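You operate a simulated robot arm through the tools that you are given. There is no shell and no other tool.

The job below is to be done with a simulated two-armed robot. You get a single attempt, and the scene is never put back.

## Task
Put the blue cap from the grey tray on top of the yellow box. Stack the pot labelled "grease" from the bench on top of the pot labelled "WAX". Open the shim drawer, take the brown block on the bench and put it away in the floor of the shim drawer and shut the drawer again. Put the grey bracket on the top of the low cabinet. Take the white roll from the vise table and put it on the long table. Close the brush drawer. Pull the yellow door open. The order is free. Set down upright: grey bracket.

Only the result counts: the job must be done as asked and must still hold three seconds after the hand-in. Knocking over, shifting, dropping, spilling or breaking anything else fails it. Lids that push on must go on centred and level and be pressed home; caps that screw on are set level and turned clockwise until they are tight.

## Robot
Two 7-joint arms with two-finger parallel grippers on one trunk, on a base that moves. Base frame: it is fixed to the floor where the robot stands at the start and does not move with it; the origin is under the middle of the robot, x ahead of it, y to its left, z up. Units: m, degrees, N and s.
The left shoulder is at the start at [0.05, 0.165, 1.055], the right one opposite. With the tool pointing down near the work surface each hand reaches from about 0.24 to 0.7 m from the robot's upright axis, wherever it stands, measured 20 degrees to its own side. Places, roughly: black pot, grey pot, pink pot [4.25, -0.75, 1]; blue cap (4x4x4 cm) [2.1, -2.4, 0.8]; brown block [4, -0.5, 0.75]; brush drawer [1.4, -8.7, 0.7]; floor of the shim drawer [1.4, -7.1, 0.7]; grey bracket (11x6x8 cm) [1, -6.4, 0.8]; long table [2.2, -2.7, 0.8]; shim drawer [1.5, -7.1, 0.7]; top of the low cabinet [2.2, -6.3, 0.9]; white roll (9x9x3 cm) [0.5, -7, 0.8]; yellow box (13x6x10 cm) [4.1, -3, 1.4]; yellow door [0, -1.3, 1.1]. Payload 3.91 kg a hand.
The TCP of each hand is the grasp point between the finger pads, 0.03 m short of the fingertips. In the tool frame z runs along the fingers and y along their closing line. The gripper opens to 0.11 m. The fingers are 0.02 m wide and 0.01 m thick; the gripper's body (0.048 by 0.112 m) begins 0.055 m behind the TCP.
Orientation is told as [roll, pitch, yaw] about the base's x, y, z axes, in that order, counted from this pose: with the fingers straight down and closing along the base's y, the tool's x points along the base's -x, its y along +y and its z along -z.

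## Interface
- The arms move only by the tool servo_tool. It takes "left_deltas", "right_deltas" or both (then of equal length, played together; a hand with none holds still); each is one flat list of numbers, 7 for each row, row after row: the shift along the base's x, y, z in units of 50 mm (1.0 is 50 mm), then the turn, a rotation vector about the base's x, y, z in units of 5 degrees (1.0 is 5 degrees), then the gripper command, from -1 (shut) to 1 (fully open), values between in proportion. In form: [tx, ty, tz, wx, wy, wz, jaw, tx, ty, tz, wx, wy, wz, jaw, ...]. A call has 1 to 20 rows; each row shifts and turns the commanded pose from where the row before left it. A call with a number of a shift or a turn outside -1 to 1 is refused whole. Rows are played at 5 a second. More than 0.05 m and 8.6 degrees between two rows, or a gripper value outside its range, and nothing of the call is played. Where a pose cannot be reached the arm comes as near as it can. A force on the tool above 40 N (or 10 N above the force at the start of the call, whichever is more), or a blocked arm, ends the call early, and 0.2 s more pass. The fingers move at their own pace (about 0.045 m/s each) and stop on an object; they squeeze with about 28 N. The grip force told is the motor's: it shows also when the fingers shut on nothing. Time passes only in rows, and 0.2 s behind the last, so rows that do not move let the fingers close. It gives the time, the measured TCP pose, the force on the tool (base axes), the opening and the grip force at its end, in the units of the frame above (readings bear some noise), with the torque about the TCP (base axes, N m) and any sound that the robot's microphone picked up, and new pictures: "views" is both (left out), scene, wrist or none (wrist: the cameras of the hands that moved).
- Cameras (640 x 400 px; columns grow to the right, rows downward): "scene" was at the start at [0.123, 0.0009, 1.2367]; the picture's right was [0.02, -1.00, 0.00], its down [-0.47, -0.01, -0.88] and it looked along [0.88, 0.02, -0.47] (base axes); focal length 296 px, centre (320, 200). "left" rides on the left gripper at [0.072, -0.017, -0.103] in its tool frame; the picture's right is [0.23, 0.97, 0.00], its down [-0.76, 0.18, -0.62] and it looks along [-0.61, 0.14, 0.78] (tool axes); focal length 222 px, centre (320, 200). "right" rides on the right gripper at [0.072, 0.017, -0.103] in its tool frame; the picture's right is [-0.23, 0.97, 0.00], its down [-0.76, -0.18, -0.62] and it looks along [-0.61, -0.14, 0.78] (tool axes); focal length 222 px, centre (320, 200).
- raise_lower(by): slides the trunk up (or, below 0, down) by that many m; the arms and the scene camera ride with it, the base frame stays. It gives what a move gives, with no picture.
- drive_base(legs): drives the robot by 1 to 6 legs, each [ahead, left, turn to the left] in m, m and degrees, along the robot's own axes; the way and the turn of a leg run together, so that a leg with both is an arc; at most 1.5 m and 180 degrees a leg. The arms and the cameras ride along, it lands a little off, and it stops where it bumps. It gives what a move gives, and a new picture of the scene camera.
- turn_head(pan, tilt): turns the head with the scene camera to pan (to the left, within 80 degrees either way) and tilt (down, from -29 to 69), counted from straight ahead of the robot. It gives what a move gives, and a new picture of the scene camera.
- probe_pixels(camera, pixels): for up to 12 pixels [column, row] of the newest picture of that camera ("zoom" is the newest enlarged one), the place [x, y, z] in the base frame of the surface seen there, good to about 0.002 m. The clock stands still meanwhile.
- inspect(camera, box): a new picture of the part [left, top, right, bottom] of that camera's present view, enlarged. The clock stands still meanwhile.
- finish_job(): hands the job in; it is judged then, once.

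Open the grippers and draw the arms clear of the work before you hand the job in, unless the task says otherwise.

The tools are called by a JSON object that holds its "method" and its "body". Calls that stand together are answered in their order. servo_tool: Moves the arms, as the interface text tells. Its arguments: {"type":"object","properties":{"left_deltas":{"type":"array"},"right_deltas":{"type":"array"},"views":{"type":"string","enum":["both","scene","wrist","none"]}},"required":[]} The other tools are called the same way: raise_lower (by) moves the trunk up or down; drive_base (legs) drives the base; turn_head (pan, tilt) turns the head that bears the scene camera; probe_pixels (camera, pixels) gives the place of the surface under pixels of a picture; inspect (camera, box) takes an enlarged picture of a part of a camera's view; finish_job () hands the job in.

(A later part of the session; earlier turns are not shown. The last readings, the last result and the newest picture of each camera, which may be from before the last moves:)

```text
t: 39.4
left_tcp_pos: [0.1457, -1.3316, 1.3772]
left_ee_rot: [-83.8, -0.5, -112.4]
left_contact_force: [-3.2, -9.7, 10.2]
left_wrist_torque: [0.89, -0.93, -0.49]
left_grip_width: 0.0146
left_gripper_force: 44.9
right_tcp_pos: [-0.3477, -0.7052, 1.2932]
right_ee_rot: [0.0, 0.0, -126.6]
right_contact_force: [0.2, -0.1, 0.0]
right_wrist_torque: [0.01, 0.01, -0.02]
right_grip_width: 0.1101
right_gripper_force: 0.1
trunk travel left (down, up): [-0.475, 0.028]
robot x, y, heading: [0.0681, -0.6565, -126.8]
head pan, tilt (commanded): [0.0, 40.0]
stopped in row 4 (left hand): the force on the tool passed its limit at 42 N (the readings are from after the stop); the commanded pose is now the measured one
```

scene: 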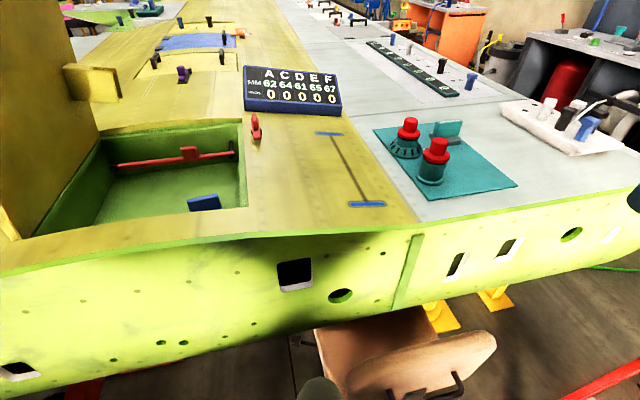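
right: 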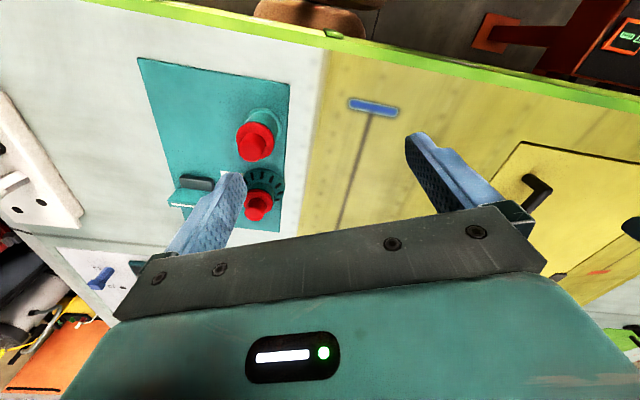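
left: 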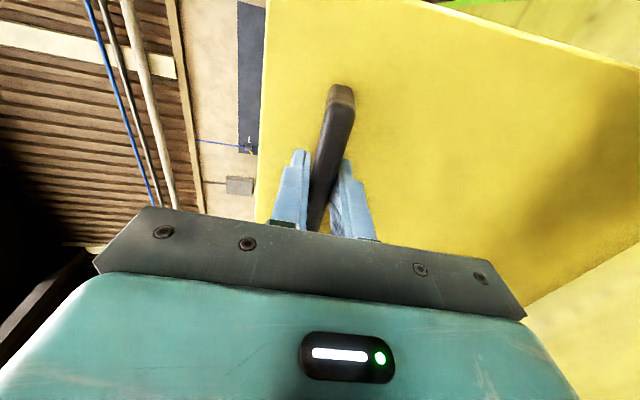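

The arc stopped at ~83° (likely the door's end stop). I relax the grip slightly (fingers still straddling the bar) to see whether the hatch stays by itself.

{"method": "servo_tool", "body": {"left_deltas": [0, 0, 0, 0, 0, 0, -0.6, 0, 0, 0, 0, 0, 0, -0.6, 0, 0, 0, 0, 0, 0, -0.6, 0, 0, 0, 0, 0, 0, -0.6, 0, 0, 0, 0, 0, 0, -0.6]}}

```text
t: 40.5
left_tcp_pos: [0.1464, -1.3285, 1.3763]
left_ee_rot: [-83.7, -0.7, -112.6]
left_contact_force: [-1.1, -0.1, 0.7]
left_wrist_torque: [0.01, 0.0, 0.02]
left_grip_width: 0.0221
left_gripper_force: 0.1
right_tcp_pos: [-0.3469, -0.705, 1.2931]
right_ee_rot: [0.0, 0.0, -126.5]
right_contact_force: [-0.7, -0.9, 0.2]
right_wrist_torque: [0.03, 0.01, 0.01]
right_grip_width: 0.1097
right_gripper_force: 0.0
trunk travel left (down, up): [-0.475, 0.028]
robot x, y, heading: [0.0683, -0.6628, -126.4]
head pan, tilt (commanded): [0.0, 40.0]
```

scene: 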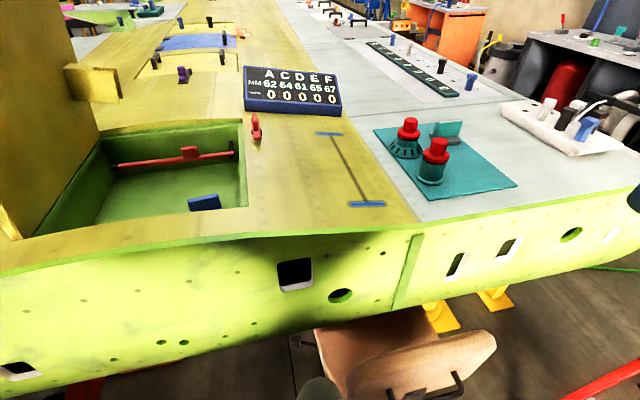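
left: 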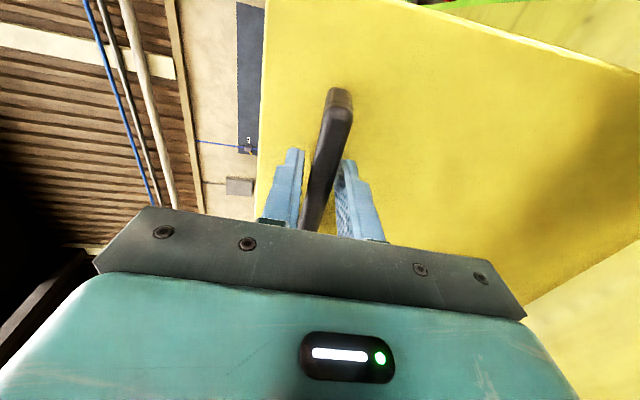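

The contact force is ~0 and the hatch stays open by itself. I open a bit more and withdraw the left hand along its own axis, away from the handle.

{"method": "servo_tool", "body": {"left_deltas": [0, 0, 0, 0, 0, 0, -0.2, 0, 0, 0, 0, 0, 0, -0.2, 0.457, -0.194, 0.05, 0, 0, 0, -0.2, 0.457, -0.194, 0.05, 0, 0, 0, -0.2, 0.457, -0.194, 0.05, 0, 0, 0, -0.2, 0.457, -0.194, 0.05, 0, 0, 0, -0.2]}}

```text
t: 42.0
left_tcp_pos: [0.1974, -1.3257, 1.3809]
left_ee_rot: [-83.7, -0.7, -112.6]
left_contact_force: [0.5, -0.1, 0.2]
left_wrist_torque: [0.03, -0.02, 0.02]
left_grip_width: 0.044
left_gripper_force: 0.1
left hand out of reach, approached as far as the arm can: row 3, 4, 5, 6
right_tcp_pos: [-0.3469, -0.7034, 1.2938]
right_ee_rot: [0.0, -0.1, -126.5]
right_contact_force: [0.2, -0.6, -0.3]
right_wrist_torque: [0.03, 0.01, 0.03]
right_grip_width: 0.1098
right_gripper_force: 0.0
trunk travel left (down, up): [-0.475, 0.028]
robot x, y, heading: [0.0688, -0.6613, -126.3]
head pan, tilt (commanded): [0.0, 40.0]
```

scene: 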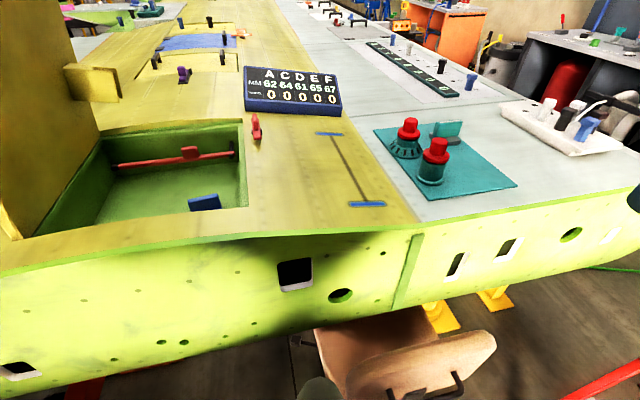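
left: 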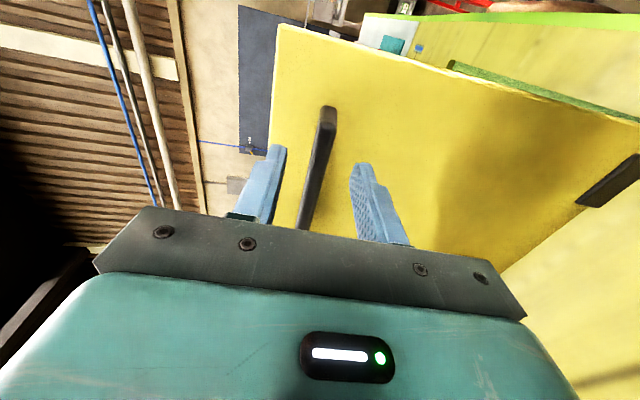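

Fingers are past the bar now (tip x≈0.17 vs bar 0.153). I slide the hand parallel to the hatch toward the robot's side to get fully clear.

{"method": "servo_tool", "body": {"left_deltas": [0.3, 0.75, 0.1, 0, 0, 0, -0.2, 0.3, 0.75, 0.1, 0, 0, 0, -0.2, 0.3, 0.75, 0.1, 0, 0, 0, -0.2, 0.3, 0.75, 0.1, 0, 0, 0, -0.2, 0.3, 0.75, 0.1, 0, 0, 0, -0.2]}}

```text
t: 43.1
left_tcp_pos: [0.2688, -1.138, 1.4098]
left_ee_rot: [-83.7, -0.7, -112.8]
left_contact_force: [0.1, -0.5, -0.4]
left_wrist_torque: [0.04, -0.02, 0.05]
left_grip_width: 0.044
left_gripper_force: 0.2
right_tcp_pos: [-0.3469, -0.7038, 1.2935]
right_ee_rot: [0.0, -0.1, -126.6]
right_contact_force: [1.0, -0.5, -0.4]
right_wrist_torque: [0.0, -0.02, 0.02]
right_grip_width: 0.11
right_gripper_force: 0.1
trunk travel left (down, up): [-0.475, 0.028]
robot x, y, heading: [0.0673, -0.659, -126.5]
head pan, tilt (commanded): [0.0, 40.0]
```

scene: 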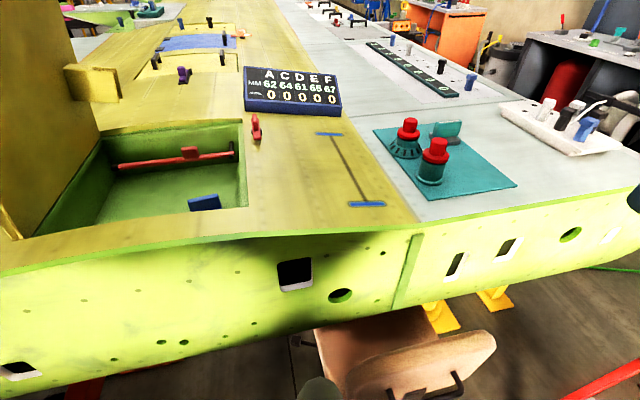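
left: 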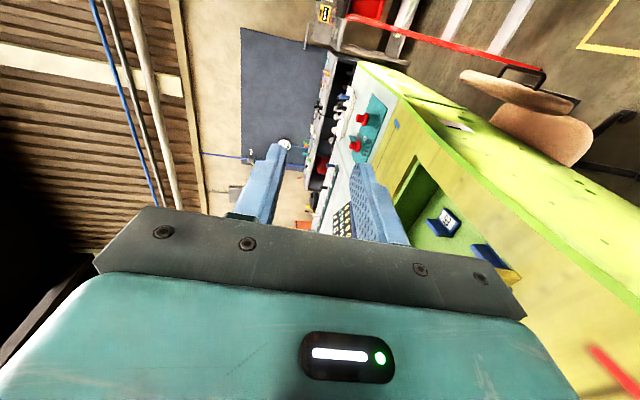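

The hand is clear of the hatch. I drive the base backwards 0.5 m away from the wing, and check the hatch.

{"method": "drive_base", "body": {"legs": [[-0.5, 0, 0]]}}

{"method": "turn_head", "body": {"pan": 25, "tilt": 25}}

```text
t: 46.1
left_tcp_pos: [0.5614, -0.7446, 1.4093]
left_ee_rot: [-83.7, -0.6, -112.7]
left_contact_force: [-0.1, 0.1, 0.3]
left_wrist_torque: [-0.03, 0.02, 0.03]
left_grip_width: 0.0438
left_gripper_force: 0.1
right_tcp_pos: [-0.0529, -0.3081, 1.2934]
right_ee_rot: [-0.1, 0.0, -126.5]
right_contact_force: [-0.5, 0.2, -0.2]
right_wrist_torque: [-0.02, 0.0, 0.0]
right_grip_width: 0.11
right_gripper_force: 0.1
trunk travel left (down, up): [-0.475, 0.028]
robot x, y, heading: [0.3632, -0.2617, -126.3]
head pan, tilt (commanded): [0.0, 40.0]
```

scene: 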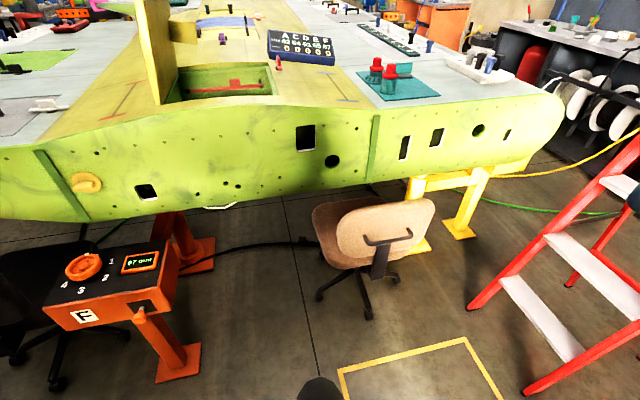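

```text
t: 47.0
left_tcp_pos: [0.5614, -0.7442, 1.4089]
left_ee_rot: [-83.7, -0.7, -112.7]
left_contact_force: [0.4, -0.5, -0.2]
left_wrist_torque: [0.0, -0.03, -0.01]
left_grip_width: 0.0442
left_gripper_force: 0.0
right_tcp_pos: [-0.0545, -0.3084, 1.293]
right_ee_rot: [0.0, 0.0, -126.5]
right_contact_force: [-0.3, -0.2, 1.0]
right_wrist_torque: [-0.03, -0.03, 0.0]
right_grip_width: 0.1098
right_gripper_force: 0.0
trunk travel left (down, up): [-0.475, 0.028]
robot x, y, heading: [0.3638, -0.2606, -126.4]
head pan, tilt (commanded): [25.0, 25.0]
```

scene: 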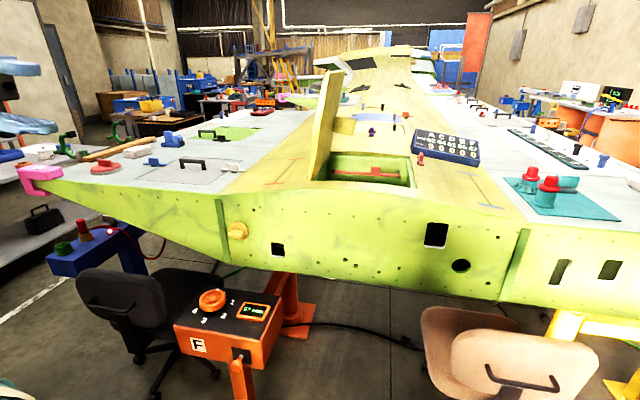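

The hatch stands open at ~83°. I bring the left hand back to a neutral, fingers-down pose near the body.

{"method": "servo_tool", "body": {"left_deltas": [-0.365, 0.1, -0.07, -0.385, -0.91, 0, 0, -0.365, 0.1, -0.07, -0.385, -0.91, 0, 0, -0.365, 0.1, -0.07, -0.385, -0.91, 0, 0, -0.365, 0.1, -0.07, -0.385, -0.91, 0, 0, -0.365, 0.1, -0.07, -0.385, -0.91, 0, 0, -0.365, 0.1, -0.07, -0.385, -0.91, 0, 0, -0.365, 0.1, -0.07, -0.385, -0.91, 0, 0, -0.365, 0.1, -0.07, -0.385, -0.91, 0, 0, -0.365, 0.1, -0.07, -0.385, -0.91, 0, 0, -0.365, 0.1, -0.07, -0.385, -0.91, 0, 0, -0.365, 0.1, -0.07, -0.385, -0.91, 0, 0, -0.365, 0.1, -0.07, -0.385, -0.91, 0, 0, -0.365, 0.1, -0.07, -0.385, -0.91, 0, 0, -0.365, 0.1, -0.07, -0.385, -0.91, 0, 0, -0.365, 0.1, -0.07, -0.385, -0.91, 0, 0, -0.365, 0.1, -0.07, -0.385, -0.91, 0, 0, -0.365, 0.1, -0.07, -0.385, -0.91, 0, 0], "views": "none"}}

{"method": "turn_head", "body": {"pan": 0, "tilt": 25}}

```text
t: 50.5
left_tcp_pos: [0.2517, -0.6586, 1.3505]
left_ee_rot: [0.5, -0.4, -113.6]
left_contact_force: [-0.9, 0.2, 0.0]
left_wrist_torque: [-0.02, 0.0, 0.0]
left_grip_width: 0.0551
left_gripper_force: 0.1
right_tcp_pos: [-0.0552, -0.3073, 1.2927]
right_ee_rot: [0.2, 0.1, -126.5]
right_contact_force: [-0.1, 0.1, 0.5]
right_wrist_torque: [0.0, -0.02, -0.03]
right_grip_width: 0.11
right_gripper_force: 0.1
trunk travel left (down, up): [-0.475, 0.028]
robot x, y, heading: [0.366, -0.2587, -126.5]
head pan, tilt (commanded): [25.0, 25.0]
```

```text
t: 51.4
left_tcp_pos: [0.2533, -0.6603, 1.3507]
left_ee_rot: [0.3, -0.4, -113.6]
left_contact_force: [0.3, -0.1, 0.8]
left_wrist_torque: [0.01, -0.02, 0.0]
left_grip_width: 0.0547
left_gripper_force: 0.0
right_tcp_pos: [-0.0557, -0.3083, 1.2936]
right_ee_rot: [0.0, 0.0, -126.5]
right_contact_force: [-0.3, 0.4, 0.3]
right_wrist_torque: [-0.01, 0.01, -0.02]
right_grip_width: 0.1104
right_gripper_force: 0.1
trunk travel left (down, up): [-0.475, 0.028]
robot x, y, heading: [0.3628, -0.2634, -126.3]
head pan, tilt (commanded): [0.0, 25.0]
```

scene: 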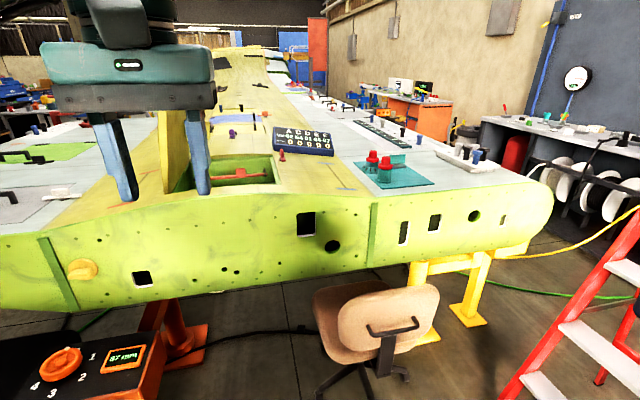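

I turn the base left ~126° to face +x towards the next bench.

{"method": "drive_base", "body": {"legs": [[0, 0, 126]]}}

```text
t: 57.2
left_tcp_pos: [0.7437, -0.1035, 1.3504]
left_ee_rot: [0.3, -0.5, 14.7]
left_contact_force: [-1.0, -0.4, 0.0]
left_wrist_torque: [0.01, 0.0, 0.0]
left_grip_width: 0.055
left_gripper_force: 0.1
right_tcp_pos: [0.6579, -0.5614, 1.2931]
right_ee_rot: [0.0, 0.0, 1.8]
right_contact_force: [-0.9, 0.0, -0.1]
right_wrist_torque: [0.05, 0.0, 0.0]
right_grip_width: 0.11
right_gripper_force: 0.1
trunk travel left (down, up): [-0.475, 0.028]
robot x, y, heading: [0.3642, -0.2608, 1.8]
head pan, tilt (commanded): [0.0, 25.0]
```

scene: 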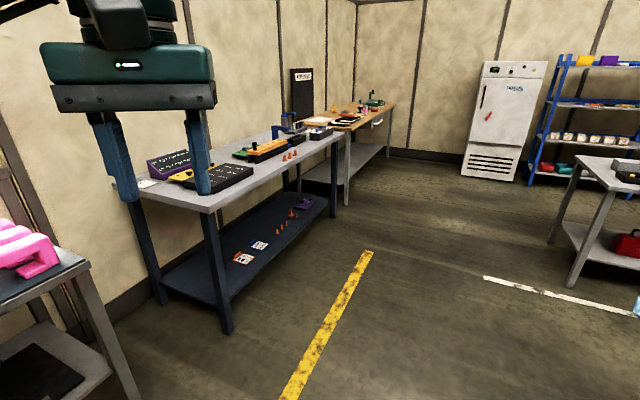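

Heading is now +2°. I probe the benches and shelf ahead to map them.

{"method": "probe_pixels", "body": {"camera": "scene", "pixels": [[343, 128], [390, 105], [340, 118], [370, 105], [208, 210], [340, 140], [552, 135], [590, 65], [580, 157], [630, 170], [487, 278], [610, 60]]}}

{"method": "inspect", "body": {"camera": "scene", "box": [260, 70, 420, 170]}}

{"method": "inspect", "body": {"camera": "scene", "box": [480, 30, 640, 130]}}

```text
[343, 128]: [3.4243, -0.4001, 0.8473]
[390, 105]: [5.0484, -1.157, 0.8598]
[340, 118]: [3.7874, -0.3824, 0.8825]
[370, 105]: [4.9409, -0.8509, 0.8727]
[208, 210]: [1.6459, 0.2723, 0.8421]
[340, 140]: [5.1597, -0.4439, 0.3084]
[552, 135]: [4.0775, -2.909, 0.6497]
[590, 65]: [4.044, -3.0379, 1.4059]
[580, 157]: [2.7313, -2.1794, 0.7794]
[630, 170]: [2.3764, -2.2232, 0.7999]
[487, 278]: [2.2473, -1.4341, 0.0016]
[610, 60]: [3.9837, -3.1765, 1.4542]
```

```text
4.00 times, centred on (340, 120) of scene
```

zoom: 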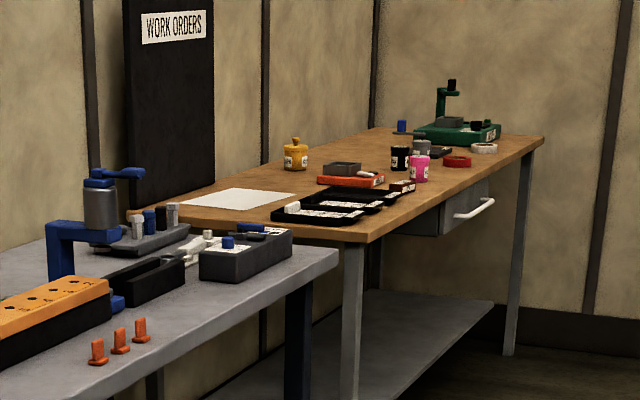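

```text
4.00 times, centred on (560, 80) of scene
```

zoom: 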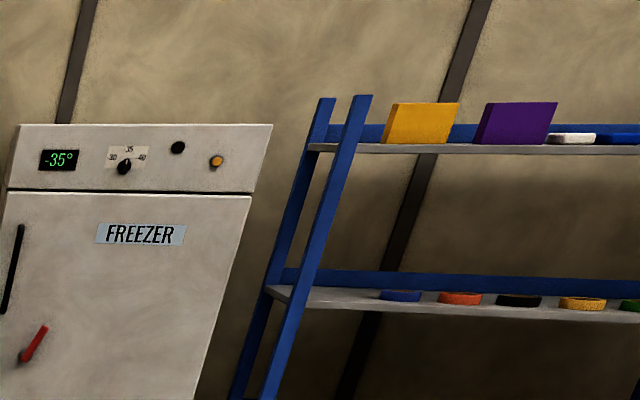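

The wood bench holds the pots (zoom (400,155)) and tray; the yellow box sits on the top blue shelf. I drive toward a spot in front of the wood bench at about (3.9,-1.1).

{"method": "drive_base", "body": {"legs": [[0, 0, -15.3], [1.4, 0, 0], [1.4, 0, 0]]}}

```text
t: 71.7
left_tcp_pos: [3.5307, -0.7774, 1.3504]
left_ee_rot: [0.3, -0.5, 2.6]
left_contact_force: [0.6, -0.6, -0.4]
left_wrist_torque: [-0.01, -0.01, -0.02]
left_grip_width: 0.0551
left_gripper_force: 0.0
right_tcp_pos: [3.3499, -1.2067, 1.2933]
right_ee_rot: [0.0, 0.0, -10.3]
right_contact_force: [0.1, 0.1, 0.2]
right_wrist_torque: [-0.03, 0.03, 0.01]
right_grip_width: 0.1098
right_gripper_force: 0.1
trunk travel left (down, up): [-0.475, 0.028]
robot x, y, heading: [3.1222, -0.8531, -10.4]
head pan, tilt (commanded): [0.0, 25.0]
```

scene: 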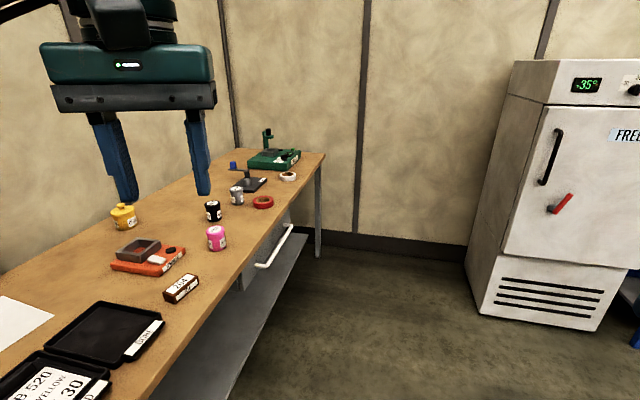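

Now the pots are visible: black (213,210), grey (237,195), pink (216,238); the brown block at (180,288). I zoom to read labels and probe their places.

{"method": "inspect", "body": {"camera": "scene", "box": [100, 170, 300, 310]}}

{"method": "probe_pixels", "body": {"camera": "scene", "pixels": [[213, 203], [237, 188], [217, 230], [182, 282], [213, 218], [237, 203], [216, 248], [180, 296], [124, 208], [150, 255], [325, 155], [200, 330]]}}

```text
2.86 times, centred on (200, 240) of scene
```

zoom: 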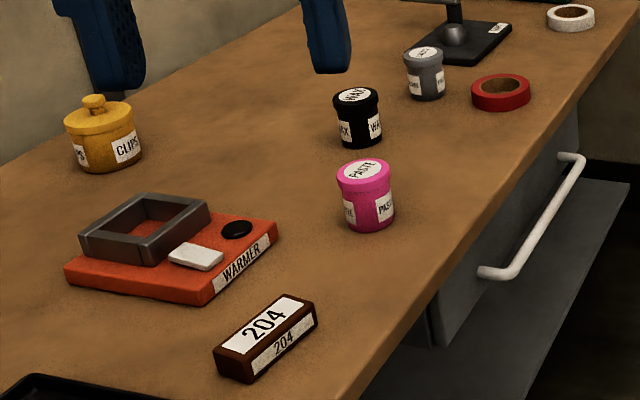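

```text
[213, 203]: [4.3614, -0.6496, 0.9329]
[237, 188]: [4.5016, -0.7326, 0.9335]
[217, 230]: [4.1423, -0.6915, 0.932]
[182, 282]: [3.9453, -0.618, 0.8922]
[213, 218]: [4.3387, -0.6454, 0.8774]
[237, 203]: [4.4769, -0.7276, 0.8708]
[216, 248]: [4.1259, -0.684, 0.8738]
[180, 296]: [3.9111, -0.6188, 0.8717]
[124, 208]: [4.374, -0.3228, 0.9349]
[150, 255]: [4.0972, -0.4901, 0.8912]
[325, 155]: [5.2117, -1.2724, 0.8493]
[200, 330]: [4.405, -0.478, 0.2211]
```

The black pot reads WAX, pink PASTE; the grey one should be "grease". I zoom on the grey pot to confirm before moving.

{"method": "inspect", "body": {"camera": "scene", "box": [215, 175, 265, 215]}}

{"method": "drive_base", "body": {"legs": [[0.967, -0.117, 0], [0, 0, 75]]}}

{"method": "turn_head", "body": {"pan": 0, "tilt": 45}}

```text
10.00 times, centred on (240, 195) of scene
```

zoom: 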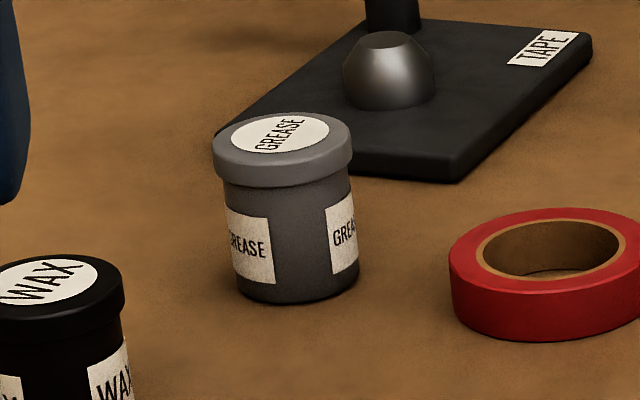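

```text
t: 80.0
left_tcp_pos: [4.0729, -0.7378, 1.3508]
left_ee_rot: [0.3, -0.4, 76.9]
left_contact_force: [0.5, 0.0, 0.6]
left_wrist_torque: [0.0, -0.01, 0.0]
left_grip_width: 0.0551
left_gripper_force: 0.0
right_tcp_pos: [4.4387, -1.0264, 1.2929]
right_ee_rot: [-0.1, -0.1, 64.1]
right_contact_force: [-0.2, 0.3, -0.6]
right_wrist_torque: [0.0, 0.04, 0.0]
right_grip_width: 0.1098
right_gripper_force: 0.0
trunk travel left (down, up): [-0.475, 0.028]
robot x, y, heading: [4.0387, -1.1516, 63.9]
head pan, tilt (commanded): [0.0, 25.0]
```

scene: 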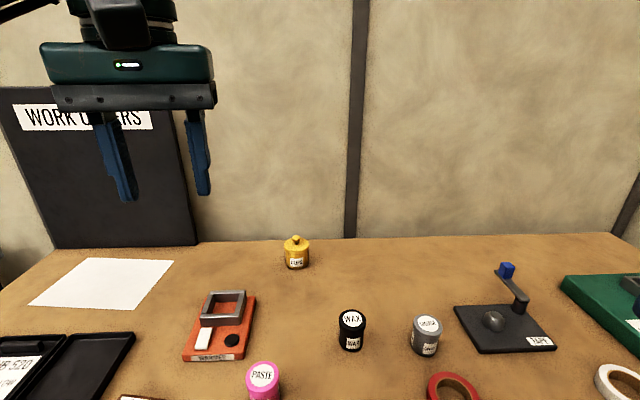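

```text
t: 80.8
left_tcp_pos: [4.0729, -0.7393, 1.3503]
left_ee_rot: [0.3, -0.3, 76.9]
left_contact_force: [0.5, -0.8, 0.1]
left_wrist_torque: [0.0, 0.0, -0.02]
left_grip_width: 0.0549
left_gripper_force: 0.0
right_tcp_pos: [4.4394, -1.0289, 1.293]
right_ee_rot: [0.1, 0.1, 64.0]
right_contact_force: [0.0, 0.4, -0.2]
right_wrist_torque: [0.0, -0.03, -0.01]
right_grip_width: 0.1101
right_gripper_force: 0.2
trunk travel left (down, up): [-0.475, 0.028]
robot x, y, heading: [4.038, -1.1497, 64.3]
head pan, tilt (commanded): [0.0, 45.0]
```

scene: 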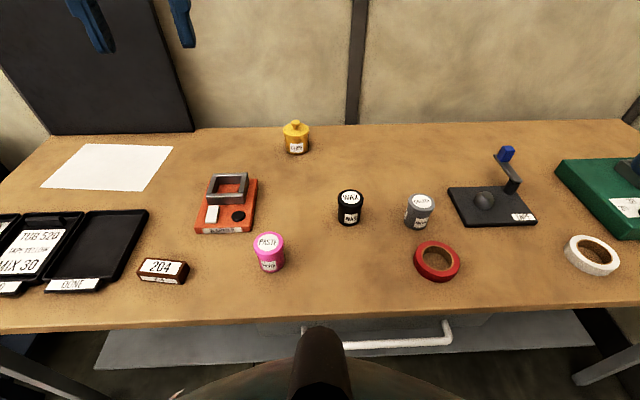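

Grease pot at (419,212), WAX pot at (350,208), block "204" at (163,271). I probe their tops and sides accurately.

{"method": "probe_pixels", "body": {"camera": "scene", "pixels": [[350, 197], [338, 196], [362, 196], [350, 190], [350, 205], [421, 202], [410, 201], [433, 202], [421, 195], [421, 209], [418, 226], [350, 224]]}}

{"method": "inspect", "body": {"camera": "scene", "box": [320, 170, 460, 250]}}

{"method": "probe_pixels", "body": {"camera": "scene", "pixels": [[143, 263], [148, 258], [189, 263], [183, 272], [139, 271], [163, 266], [138, 280], [182, 283], [220, 318], [270, 240], [270, 235], [180, 250]]}}

```text
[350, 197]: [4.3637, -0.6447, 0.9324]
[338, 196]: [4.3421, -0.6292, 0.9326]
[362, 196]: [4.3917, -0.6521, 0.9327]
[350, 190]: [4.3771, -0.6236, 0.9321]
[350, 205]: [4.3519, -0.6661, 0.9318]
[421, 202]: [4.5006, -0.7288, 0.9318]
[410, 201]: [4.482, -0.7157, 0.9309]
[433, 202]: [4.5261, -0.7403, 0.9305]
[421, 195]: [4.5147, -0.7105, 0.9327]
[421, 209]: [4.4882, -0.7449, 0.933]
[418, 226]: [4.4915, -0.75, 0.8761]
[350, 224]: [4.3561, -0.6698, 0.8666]
```

```text
4.57 times, centred on (390, 210) of scene
```

zoom: 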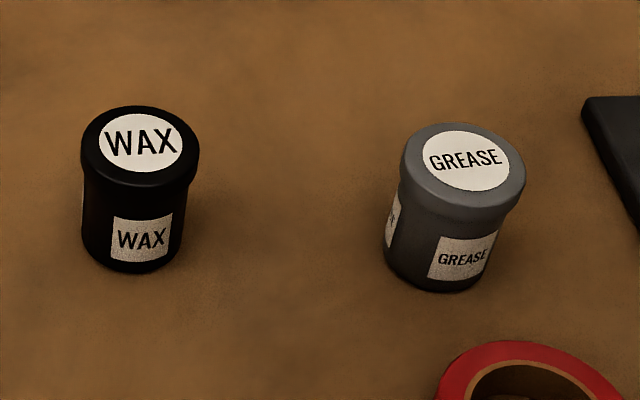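

```text
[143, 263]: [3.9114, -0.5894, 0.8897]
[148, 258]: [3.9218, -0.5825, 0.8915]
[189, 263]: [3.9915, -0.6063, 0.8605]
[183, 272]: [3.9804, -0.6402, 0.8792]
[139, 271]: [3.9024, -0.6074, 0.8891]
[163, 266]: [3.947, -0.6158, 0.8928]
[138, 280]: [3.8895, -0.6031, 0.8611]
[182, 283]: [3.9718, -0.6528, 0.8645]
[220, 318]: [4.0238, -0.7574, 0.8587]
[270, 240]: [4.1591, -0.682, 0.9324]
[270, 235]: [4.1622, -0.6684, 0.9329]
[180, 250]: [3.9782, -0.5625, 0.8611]
```

I probe the label centres in the zoom picture for lid centres.

{"method": "probe_pixels", "body": {"camera": "zoom", "pixels": [[141, 143], [100, 143], [182, 143], [141, 115], [141, 170], [469, 160], [425, 160], [510, 160], [469, 132], [469, 190], [410, 160], [518, 170]]}}

```text
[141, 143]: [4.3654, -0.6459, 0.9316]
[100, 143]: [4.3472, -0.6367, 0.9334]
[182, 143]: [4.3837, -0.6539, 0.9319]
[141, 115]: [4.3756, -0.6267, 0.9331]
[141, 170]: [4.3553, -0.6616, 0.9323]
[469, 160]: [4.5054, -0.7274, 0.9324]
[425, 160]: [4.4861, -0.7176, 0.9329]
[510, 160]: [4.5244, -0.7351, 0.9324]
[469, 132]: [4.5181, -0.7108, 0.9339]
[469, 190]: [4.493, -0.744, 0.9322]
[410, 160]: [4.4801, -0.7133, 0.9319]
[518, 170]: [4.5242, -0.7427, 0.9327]
```

WAX lid centre ≈ (4.3655,-0.6455), grease ≈ (4.505,-0.7275), tops z=0.932, bench z≈0.862. I lower the trunk 0.12 m for better reach, then move the right hand above the grease pot.

{"method": "raise_lower", "body": {"by": -0.12}}

{"method": "servo_tool", "body": {"right_deltas": [0.15, 0.7, -0.05, 0, 0, 0, 0.7, 0.15, 0.7, -0.05, 0, 0, 0, 0.7, 0.15, 0.7, -0.05, 0, 0, 0, 0.7, 0.15, 0.7, -0.05, 0, 0, 0, 0.7, 0.15, 0.7, -0.05, 0, 0, 0, 0.7, 0.15, 0.7, -0.05, 0, 0, 0, 0.7, 0.15, 0.7, -0.05, 0, 0, 0, 0.7, 0.15, 0.7, -0.05, 0, 0, 0, 0.7]}}

```text
t: 82.3
left_tcp_pos: [4.0735, -0.7388, 1.2298]
left_ee_rot: [0.2, -0.3, 76.9]
left_contact_force: [-0.1, -0.3, 0.1]
left_wrist_torque: [0.01, 0.0, 0.0]
left_grip_width: 0.0548
left_gripper_force: 0.1
right_tcp_pos: [4.4383, -1.0268, 1.1724]
right_ee_rot: [0.1, 0.1, 64.2]
right_contact_force: [0.6, -0.1, 0.3]
right_wrist_torque: [0.03, -0.01, 0.02]
right_grip_width: 0.1102
right_gripper_force: 0.1
trunk travel left (down, up): [-0.355, 0.148]
robot x, y, heading: [4.0364, -1.1496, 63.9]
head pan, tilt (commanded): [0.0, 45.0]
```

```text
t: 84.1
left_tcp_pos: [4.0735, -0.7375, 1.2297]
left_ee_rot: [0.3, -0.3, 77.0]
left_contact_force: [-0.1, -0.3, 0.2]
left_wrist_torque: [-0.01, -0.01, 0.01]
left_grip_width: 0.0549
left_gripper_force: 0.1
right_tcp_pos: [4.5013, -0.7477, 1.1524]
right_ee_rot: [0.0, 0.1, 64.2]
right_contact_force: [-0.1, 0.1, 0.0]
right_wrist_torque: [-0.01, 0.0, -0.01]
right_grip_width: 0.0936
right_gripper_force: 0.1
trunk travel left (down, up): [-0.355, 0.148]
robot x, y, heading: [4.0398, -1.152, 64.2]
head pan, tilt (commanded): [0.0, 45.0]
```

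scene: 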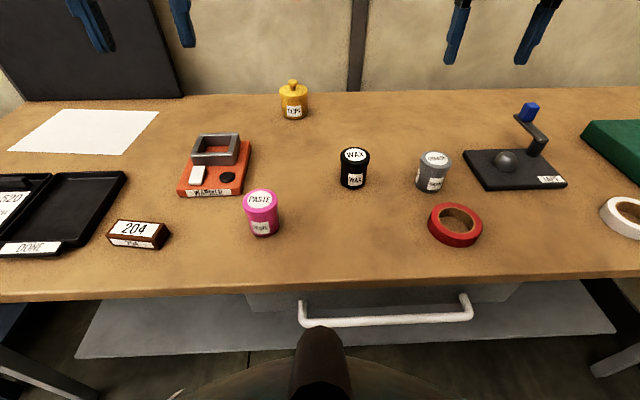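
right: 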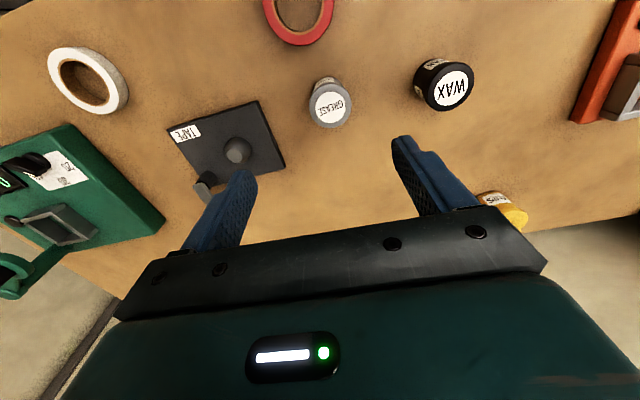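

The right wrist view shows the grease lid centre at (331,104) and WAX at (450,88). I probe both from this second viewpoint.

{"method": "probe_pixels", "body": {"camera": "right", "pixels": [[331, 104], [312, 104], [350, 104], [331, 84], [331, 124], [453, 89], [434, 89], [472, 89], [453, 70], [453, 108], [284, 165], [331, 92]]}}

{"method": "inspect", "body": {"camera": "right", "box": [280, 50, 500, 160]}}

```text
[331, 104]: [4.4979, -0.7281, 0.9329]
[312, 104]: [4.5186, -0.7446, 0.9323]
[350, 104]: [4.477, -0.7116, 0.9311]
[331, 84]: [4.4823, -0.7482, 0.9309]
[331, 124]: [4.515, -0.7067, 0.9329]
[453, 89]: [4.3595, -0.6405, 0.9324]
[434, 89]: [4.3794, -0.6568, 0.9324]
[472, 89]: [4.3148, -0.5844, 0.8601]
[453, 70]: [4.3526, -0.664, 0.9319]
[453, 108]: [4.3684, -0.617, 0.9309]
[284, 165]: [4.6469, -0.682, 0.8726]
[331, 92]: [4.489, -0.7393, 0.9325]
```

```text
2.91 times, centred on (390, 105) of right
```

zoom: 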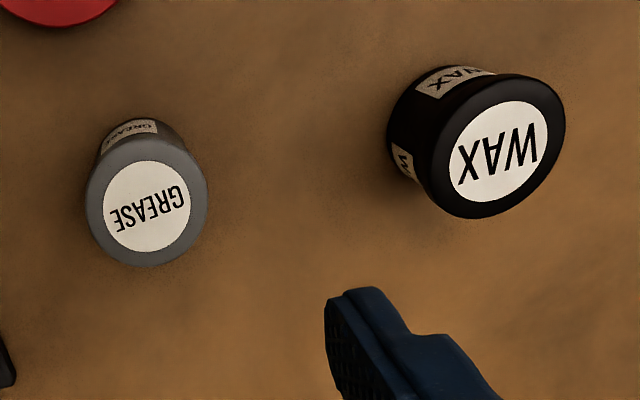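

I probe the lid centres in this zoom.

{"method": "probe_pixels", "body": {"camera": "zoom", "pixels": [[147, 205], [498, 151], [102, 205], [191, 205], [147, 160], [147, 250], [450, 165], [547, 140], [500, 102], [497, 202]]}}

```text
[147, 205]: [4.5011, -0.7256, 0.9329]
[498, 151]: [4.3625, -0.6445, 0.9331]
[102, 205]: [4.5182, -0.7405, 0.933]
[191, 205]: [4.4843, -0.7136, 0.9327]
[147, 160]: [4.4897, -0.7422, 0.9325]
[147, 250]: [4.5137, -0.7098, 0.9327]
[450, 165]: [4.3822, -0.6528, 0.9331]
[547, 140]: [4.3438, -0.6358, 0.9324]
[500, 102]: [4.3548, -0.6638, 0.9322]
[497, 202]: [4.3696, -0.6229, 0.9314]
```

Both views agree (grease ≈ (4.502,-0.7265), WAX ≈ (4.3635,-0.6448)). I lower the right hand around the grease pot to z=0.915 and close.

{"method": "servo_tool", "body": {"right_deltas": [0.002, 0.052, -0.594, 0, 0, 0, 0.7, 0.002, 0.052, -0.594, 0, 0, 0, 0.7, 0.002, 0.052, -0.594, 0, 0, 0, 0.7, 0.002, 0.052, -0.594, 0, 0, 0, 0.7, 0.002, 0.052, -0.594, 0, 0, 0, 0.7, 0.002, 0.052, -0.594, 0, 0, 0, 0.7, 0.002, 0.052, -0.594, 0, 0, 0, 0.7, 0.002, 0.052, -0.594, 0, 0, 0, 0.7]}}

```text
t: 85.9
left_tcp_pos: [4.0734, -0.737, 1.2306]
left_ee_rot: [0.2, -0.5, 76.8]
left_contact_force: [0.5, -0.1, -0.2]
left_wrist_torque: [0.0, -0.04, -0.01]
left_grip_width: 0.0549
left_gripper_force: 0.1
right_tcp_pos: [4.5003, -0.7261, 0.9164]
right_ee_rot: [0.1, 0.0, 64.0]
right_contact_force: [-0.5, -0.8, -1.1]
right_wrist_torque: [-0.04, -0.03, 0.02]
right_grip_width: 0.0936
right_gripper_force: 0.0
trunk travel left (down, up): [-0.355, 0.148]
robot x, y, heading: [4.0375, -1.1502, 63.9]
head pan, tilt (commanded): [0.0, 45.0]
```

scene: 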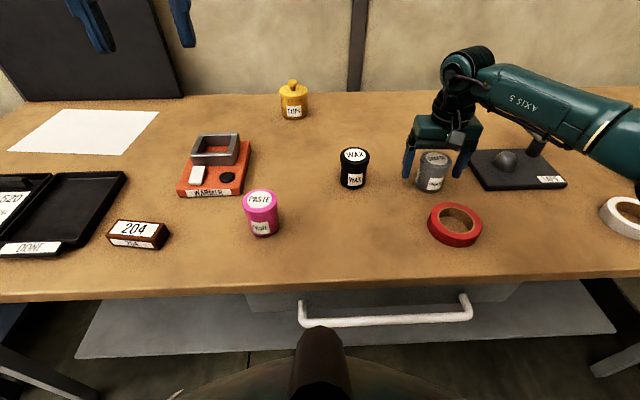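
right: 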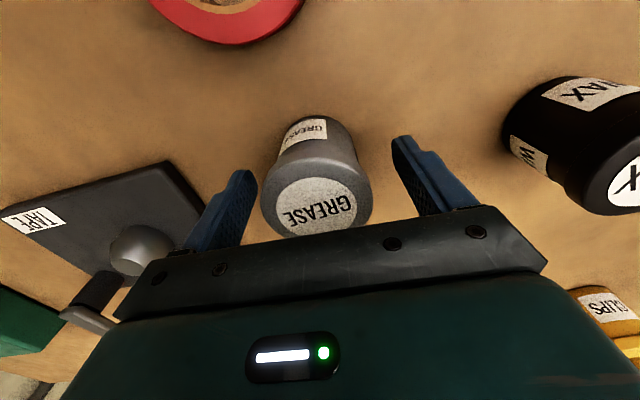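

The pot sits centred between the fingers. I close the right gripper on it.

{"method": "servo_tool", "body": {"right_deltas": [0, 0, 0, 0, 0, 0, -1, 0, 0, 0, 0, 0, 0, -1, 0, 0, 0, 0, 0, 0, -1, 0, 0, 0, 0, 0, 0, -1, 0, 0, 0, 0, 0, 0, -1], "views": "wrist"}}

```text
t: 87.1
left_tcp_pos: [4.0731, -0.7384, 1.231]
left_ee_rot: [0.3, -0.4, 76.9]
left_contact_force: [-0.3, 0.1, -0.2]
left_wrist_torque: [-0.01, 0.02, -0.04]
left_grip_width: 0.0549
left_gripper_force: 0.1
right_tcp_pos: [4.4988, -0.7246, 0.9164]
right_ee_rot: [0.0, 0.1, 64.1]
right_contact_force: [0.2, -0.1, 0.1]
right_wrist_torque: [-0.02, 0.0, -0.01]
right_grip_width: 0.0585
right_gripper_force: 27.9
trunk travel left (down, up): [-0.355, 0.148]
robot x, y, heading: [4.0359, -1.1505, 63.9]
head pan, tilt (commanded): [0.0, 45.0]
```

right: 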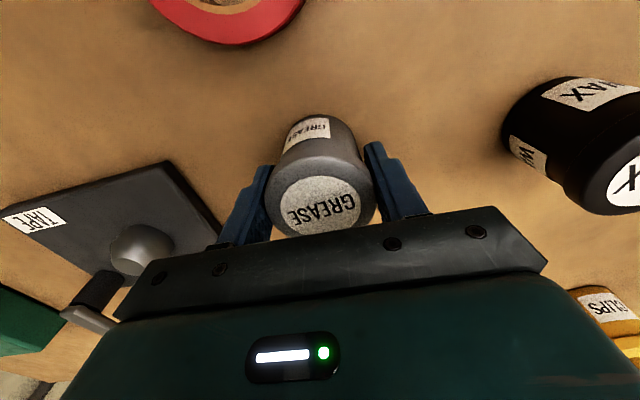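

Gripped at 0.0585 m. I lift the pot 0.12 m straight up.

{"method": "servo_tool", "body": {"right_deltas": [0, 0, 0.3, 0, 0, 0, -1, 0, 0, 0.6, 0, 0, 0, -1, 0, 0, 0.75, 0, 0, 0, -1, 0, 0, 0.75, 0, 0, 0, -1, 0, 0, 0, 0, 0, 0, -1]}}

{"method": "inspect", "body": {"camera": "scene", "box": [320, 90, 480, 190]}}

```text
t: 88.3
left_tcp_pos: [4.0737, -0.7379, 1.2314]
left_ee_rot: [0.4, -0.5, 76.9]
left_contact_force: [0.5, 0.3, 0.3]
left_wrist_torque: [-0.01, 0.01, 0.01]
left_grip_width: 0.0551
left_gripper_force: 0.0
right_tcp_pos: [4.5005, -0.7272, 1.0336]
right_ee_rot: [-0.1, 0.0, 64.0]
right_contact_force: [-0.5, 0.5, -1.2]
right_wrist_torque: [0.04, -0.03, -0.01]
right_grip_width: 0.0583
right_gripper_force: 28.1
trunk travel left (down, up): [-0.355, 0.148]
robot x, y, heading: [4.0388, -1.151, 64.1]
head pan, tilt (commanded): [0.0, 45.0]
```

scene: 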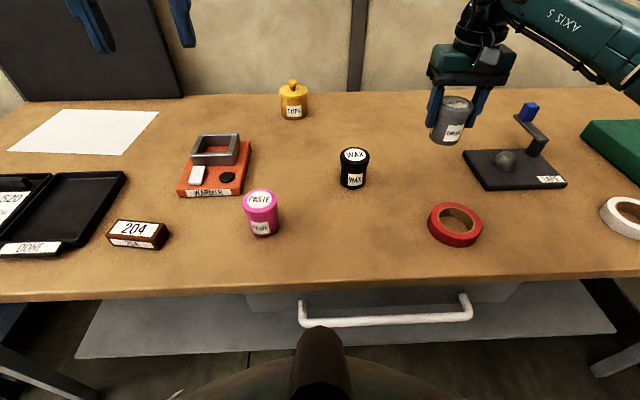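
right: 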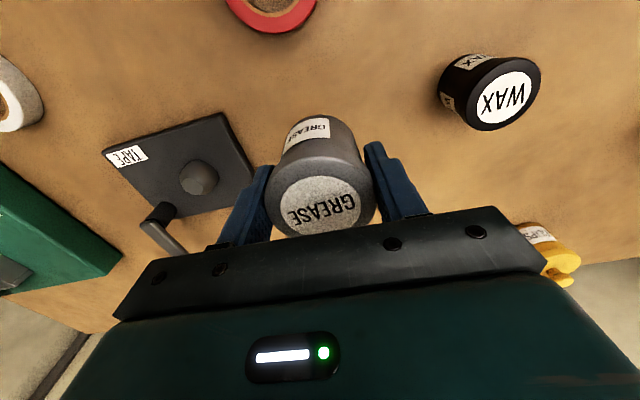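

```text
4.00 times, centred on (400, 140) of scene
```

zoom: 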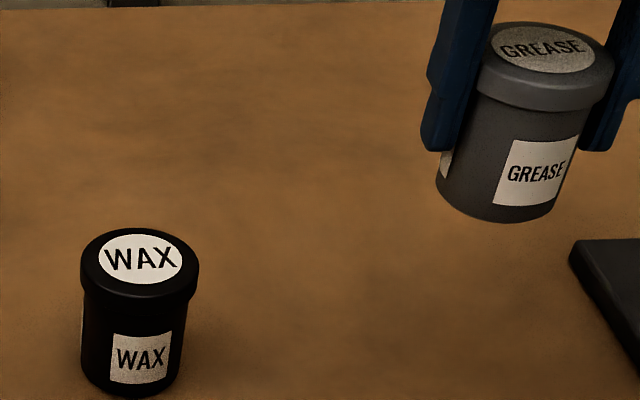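

The pot hangs upright. I move it over the WAX pot by (-0.1385, +0.082), staying ~5 cm above it.

{"method": "servo_tool", "body": {"right_deltas": [-0.4617, 0.2733, 0, 0, 0, 0, -1, -0.4617, 0.2733, 0, 0, 0, 0, -1, -0.4617, 0.2733, 0, 0, 0, 0, -1, -0.4617, 0.2733, 0, 0, 0, 0, -1, -0.4617, 0.2733, 0, 0, 0, 0, -1, -0.4617, 0.2733, 0, 0, 0, 0, -1, 0, 0, 0, 0, 0, 0, -1]}}

{"method": "inspect", "body": {"camera": "scene", "box": [290, 90, 450, 190]}}

```text
t: 89.9
left_tcp_pos: [4.0732, -0.7382, 1.23]
left_ee_rot: [0.5, -0.4, 76.9]
left_contact_force: [-0.6, -0.7, -0.4]
left_wrist_torque: [0.03, 0.01, 0.03]
left_grip_width: 0.0546
left_gripper_force: 0.0
right_tcp_pos: [4.3607, -0.6439, 1.0357]
right_ee_rot: [0.0, 0.0, 64.0]
right_contact_force: [0.6, -0.2, -1.8]
right_wrist_torque: [0.02, -0.01, 0.01]
right_grip_width: 0.0583
right_gripper_force: 27.7
trunk travel left (down, up): [-0.355, 0.148]
robot x, y, heading: [4.036, -1.1512, 63.7]
head pan, tilt (commanded): [0.0, 45.0]
```

scene: 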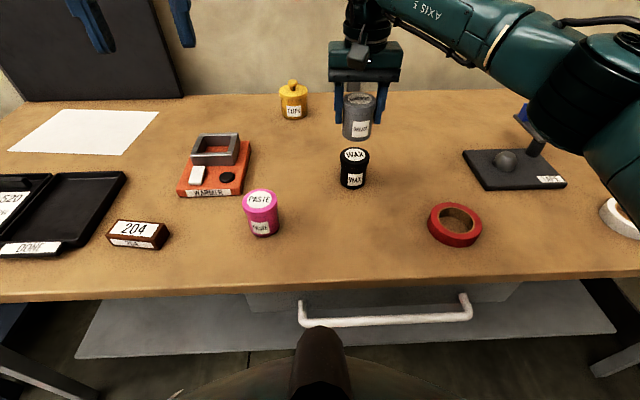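
right: 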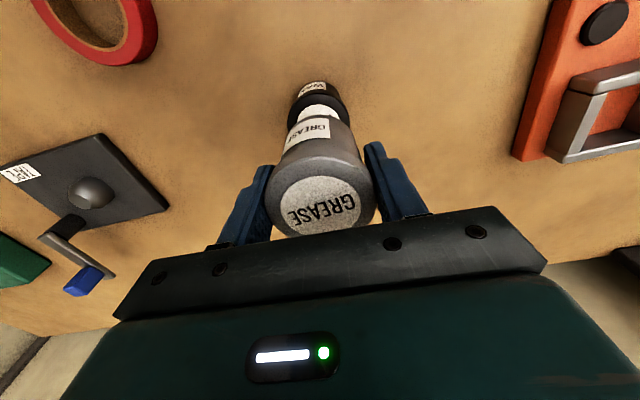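

```text
4.00 times, centred on (370, 140) of scene
```

zoom: 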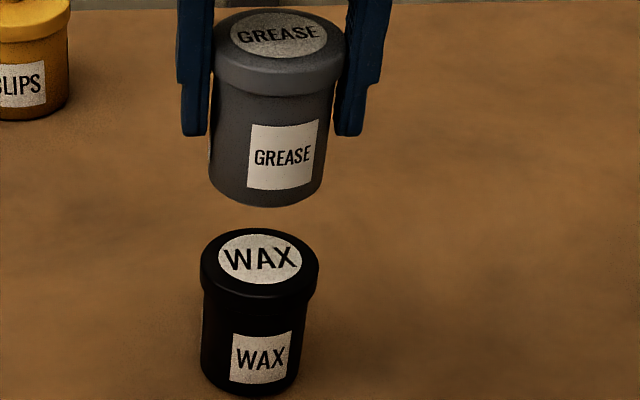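

I check alignment by probing the grease label centre (279,36) and WAX label centre (260,258) in the zoom.

{"method": "probe_pixels", "body": {"camera": "zoom", "pixels": [[279, 36], [231, 36], [327, 36], [279, 14], [279, 58], [260, 258], [219, 258], [301, 258], [260, 234], [260, 284]]}}

```text
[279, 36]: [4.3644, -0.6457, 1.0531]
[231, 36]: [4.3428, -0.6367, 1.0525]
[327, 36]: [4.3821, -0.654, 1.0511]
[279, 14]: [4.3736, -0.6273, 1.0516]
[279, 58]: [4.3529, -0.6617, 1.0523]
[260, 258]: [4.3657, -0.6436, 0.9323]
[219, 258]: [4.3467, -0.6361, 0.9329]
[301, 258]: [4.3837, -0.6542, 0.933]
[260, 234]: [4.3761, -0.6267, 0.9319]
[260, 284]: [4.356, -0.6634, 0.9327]
```

Alignment is within 2 mm. I shift +1.5 mm in x and lower 0.046 m.

{"method": "servo_tool", "body": {"right_deltas": [0.03, 0, -0.3, 0, 0, 0, -1, 0, 0, -0.3, 0, 0, 0, -1, 0, 0, -0.2, 0, 0, 0, -1, 0, 0, -0.12, 0, 0, 0, -1, 0, 0, 0, 0, 0, 0, -1]}}

{"method": "inspect", "body": {"camera": "scene", "box": [290, 90, 450, 190]}}

```text
t: 91.1
left_tcp_pos: [4.073, -0.7383, 1.2309]
left_ee_rot: [0.3, -0.4, 76.9]
left_contact_force: [0.1, 0.5, 0.2]
left_wrist_torque: [-0.01, -0.01, 0.01]
left_grip_width: 0.055
left_gripper_force: 0.0
right_tcp_pos: [4.3622, -0.644, 0.9906]
right_ee_rot: [0.0, 0.0, 64.1]
right_contact_force: [0.3, 0.1, -1.3]
right_wrist_torque: [0.0, 0.0, -0.03]
right_grip_width: 0.0583
right_gripper_force: 27.8
trunk travel left (down, up): [-0.355, 0.148]
robot x, y, heading: [4.0376, -1.1486, 63.9]
head pan, tilt (commanded): [0.0, 45.0]
```

scene: 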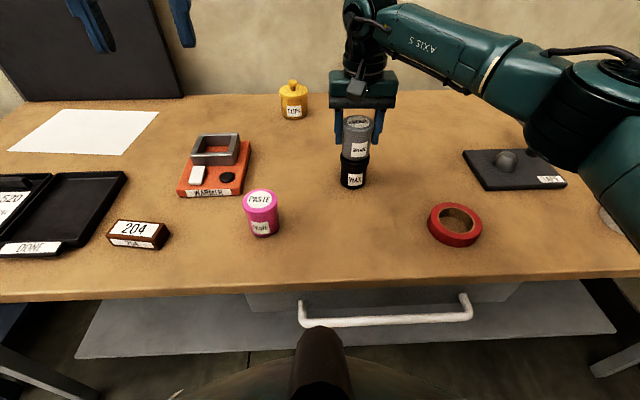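
right: 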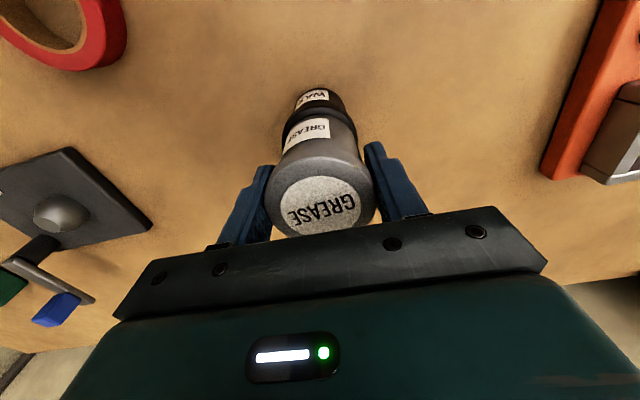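

```text
4.00 times, centred on (370, 140) of scene
```

zoom: 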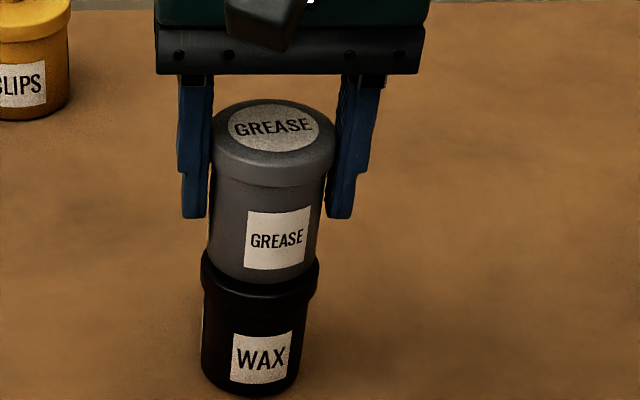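

Nearly touching. I lower in small 1 mm rows to feel contact.

{"method": "servo_tool", "body": {"right_deltas": [0, 0, -0.025, 0, 0, 0, -1, 0, 0, -0.025, 0, 0, 0, -1, 0, 0, 0, 0, 0, 0, -1], "views": "none"}}

{"method": "probe_pixels", "body": {"camera": "scene", "pixels": [[358, 122], [352, 122], [364, 122]]}}

```text
t: 91.9
left_tcp_pos: [4.0736, -0.7384, 1.2305]
left_ee_rot: [0.3, -0.5, 76.9]
left_contact_force: [-0.8, -0.9, -0.1]
left_wrist_torque: [-0.03, -0.02, -0.01]
left_grip_width: 0.055
left_gripper_force: 0.0
right_tcp_pos: [4.3622, -0.6437, 0.9881]
right_ee_rot: [0.1, -0.2, 63.9]
right_contact_force: [-0.5, 1.2, 3.0]
right_wrist_torque: [0.03, -0.01, -0.03]
right_grip_width: 0.0583
right_gripper_force: 27.5
trunk travel left (down, up): [-0.355, 0.148]
robot x, y, heading: [4.0353, -1.1476, 64.1]
head pan, tilt (commanded): [0.0, 45.0]
```

```text
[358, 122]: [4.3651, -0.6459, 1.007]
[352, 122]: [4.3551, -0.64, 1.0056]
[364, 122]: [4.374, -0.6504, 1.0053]
```

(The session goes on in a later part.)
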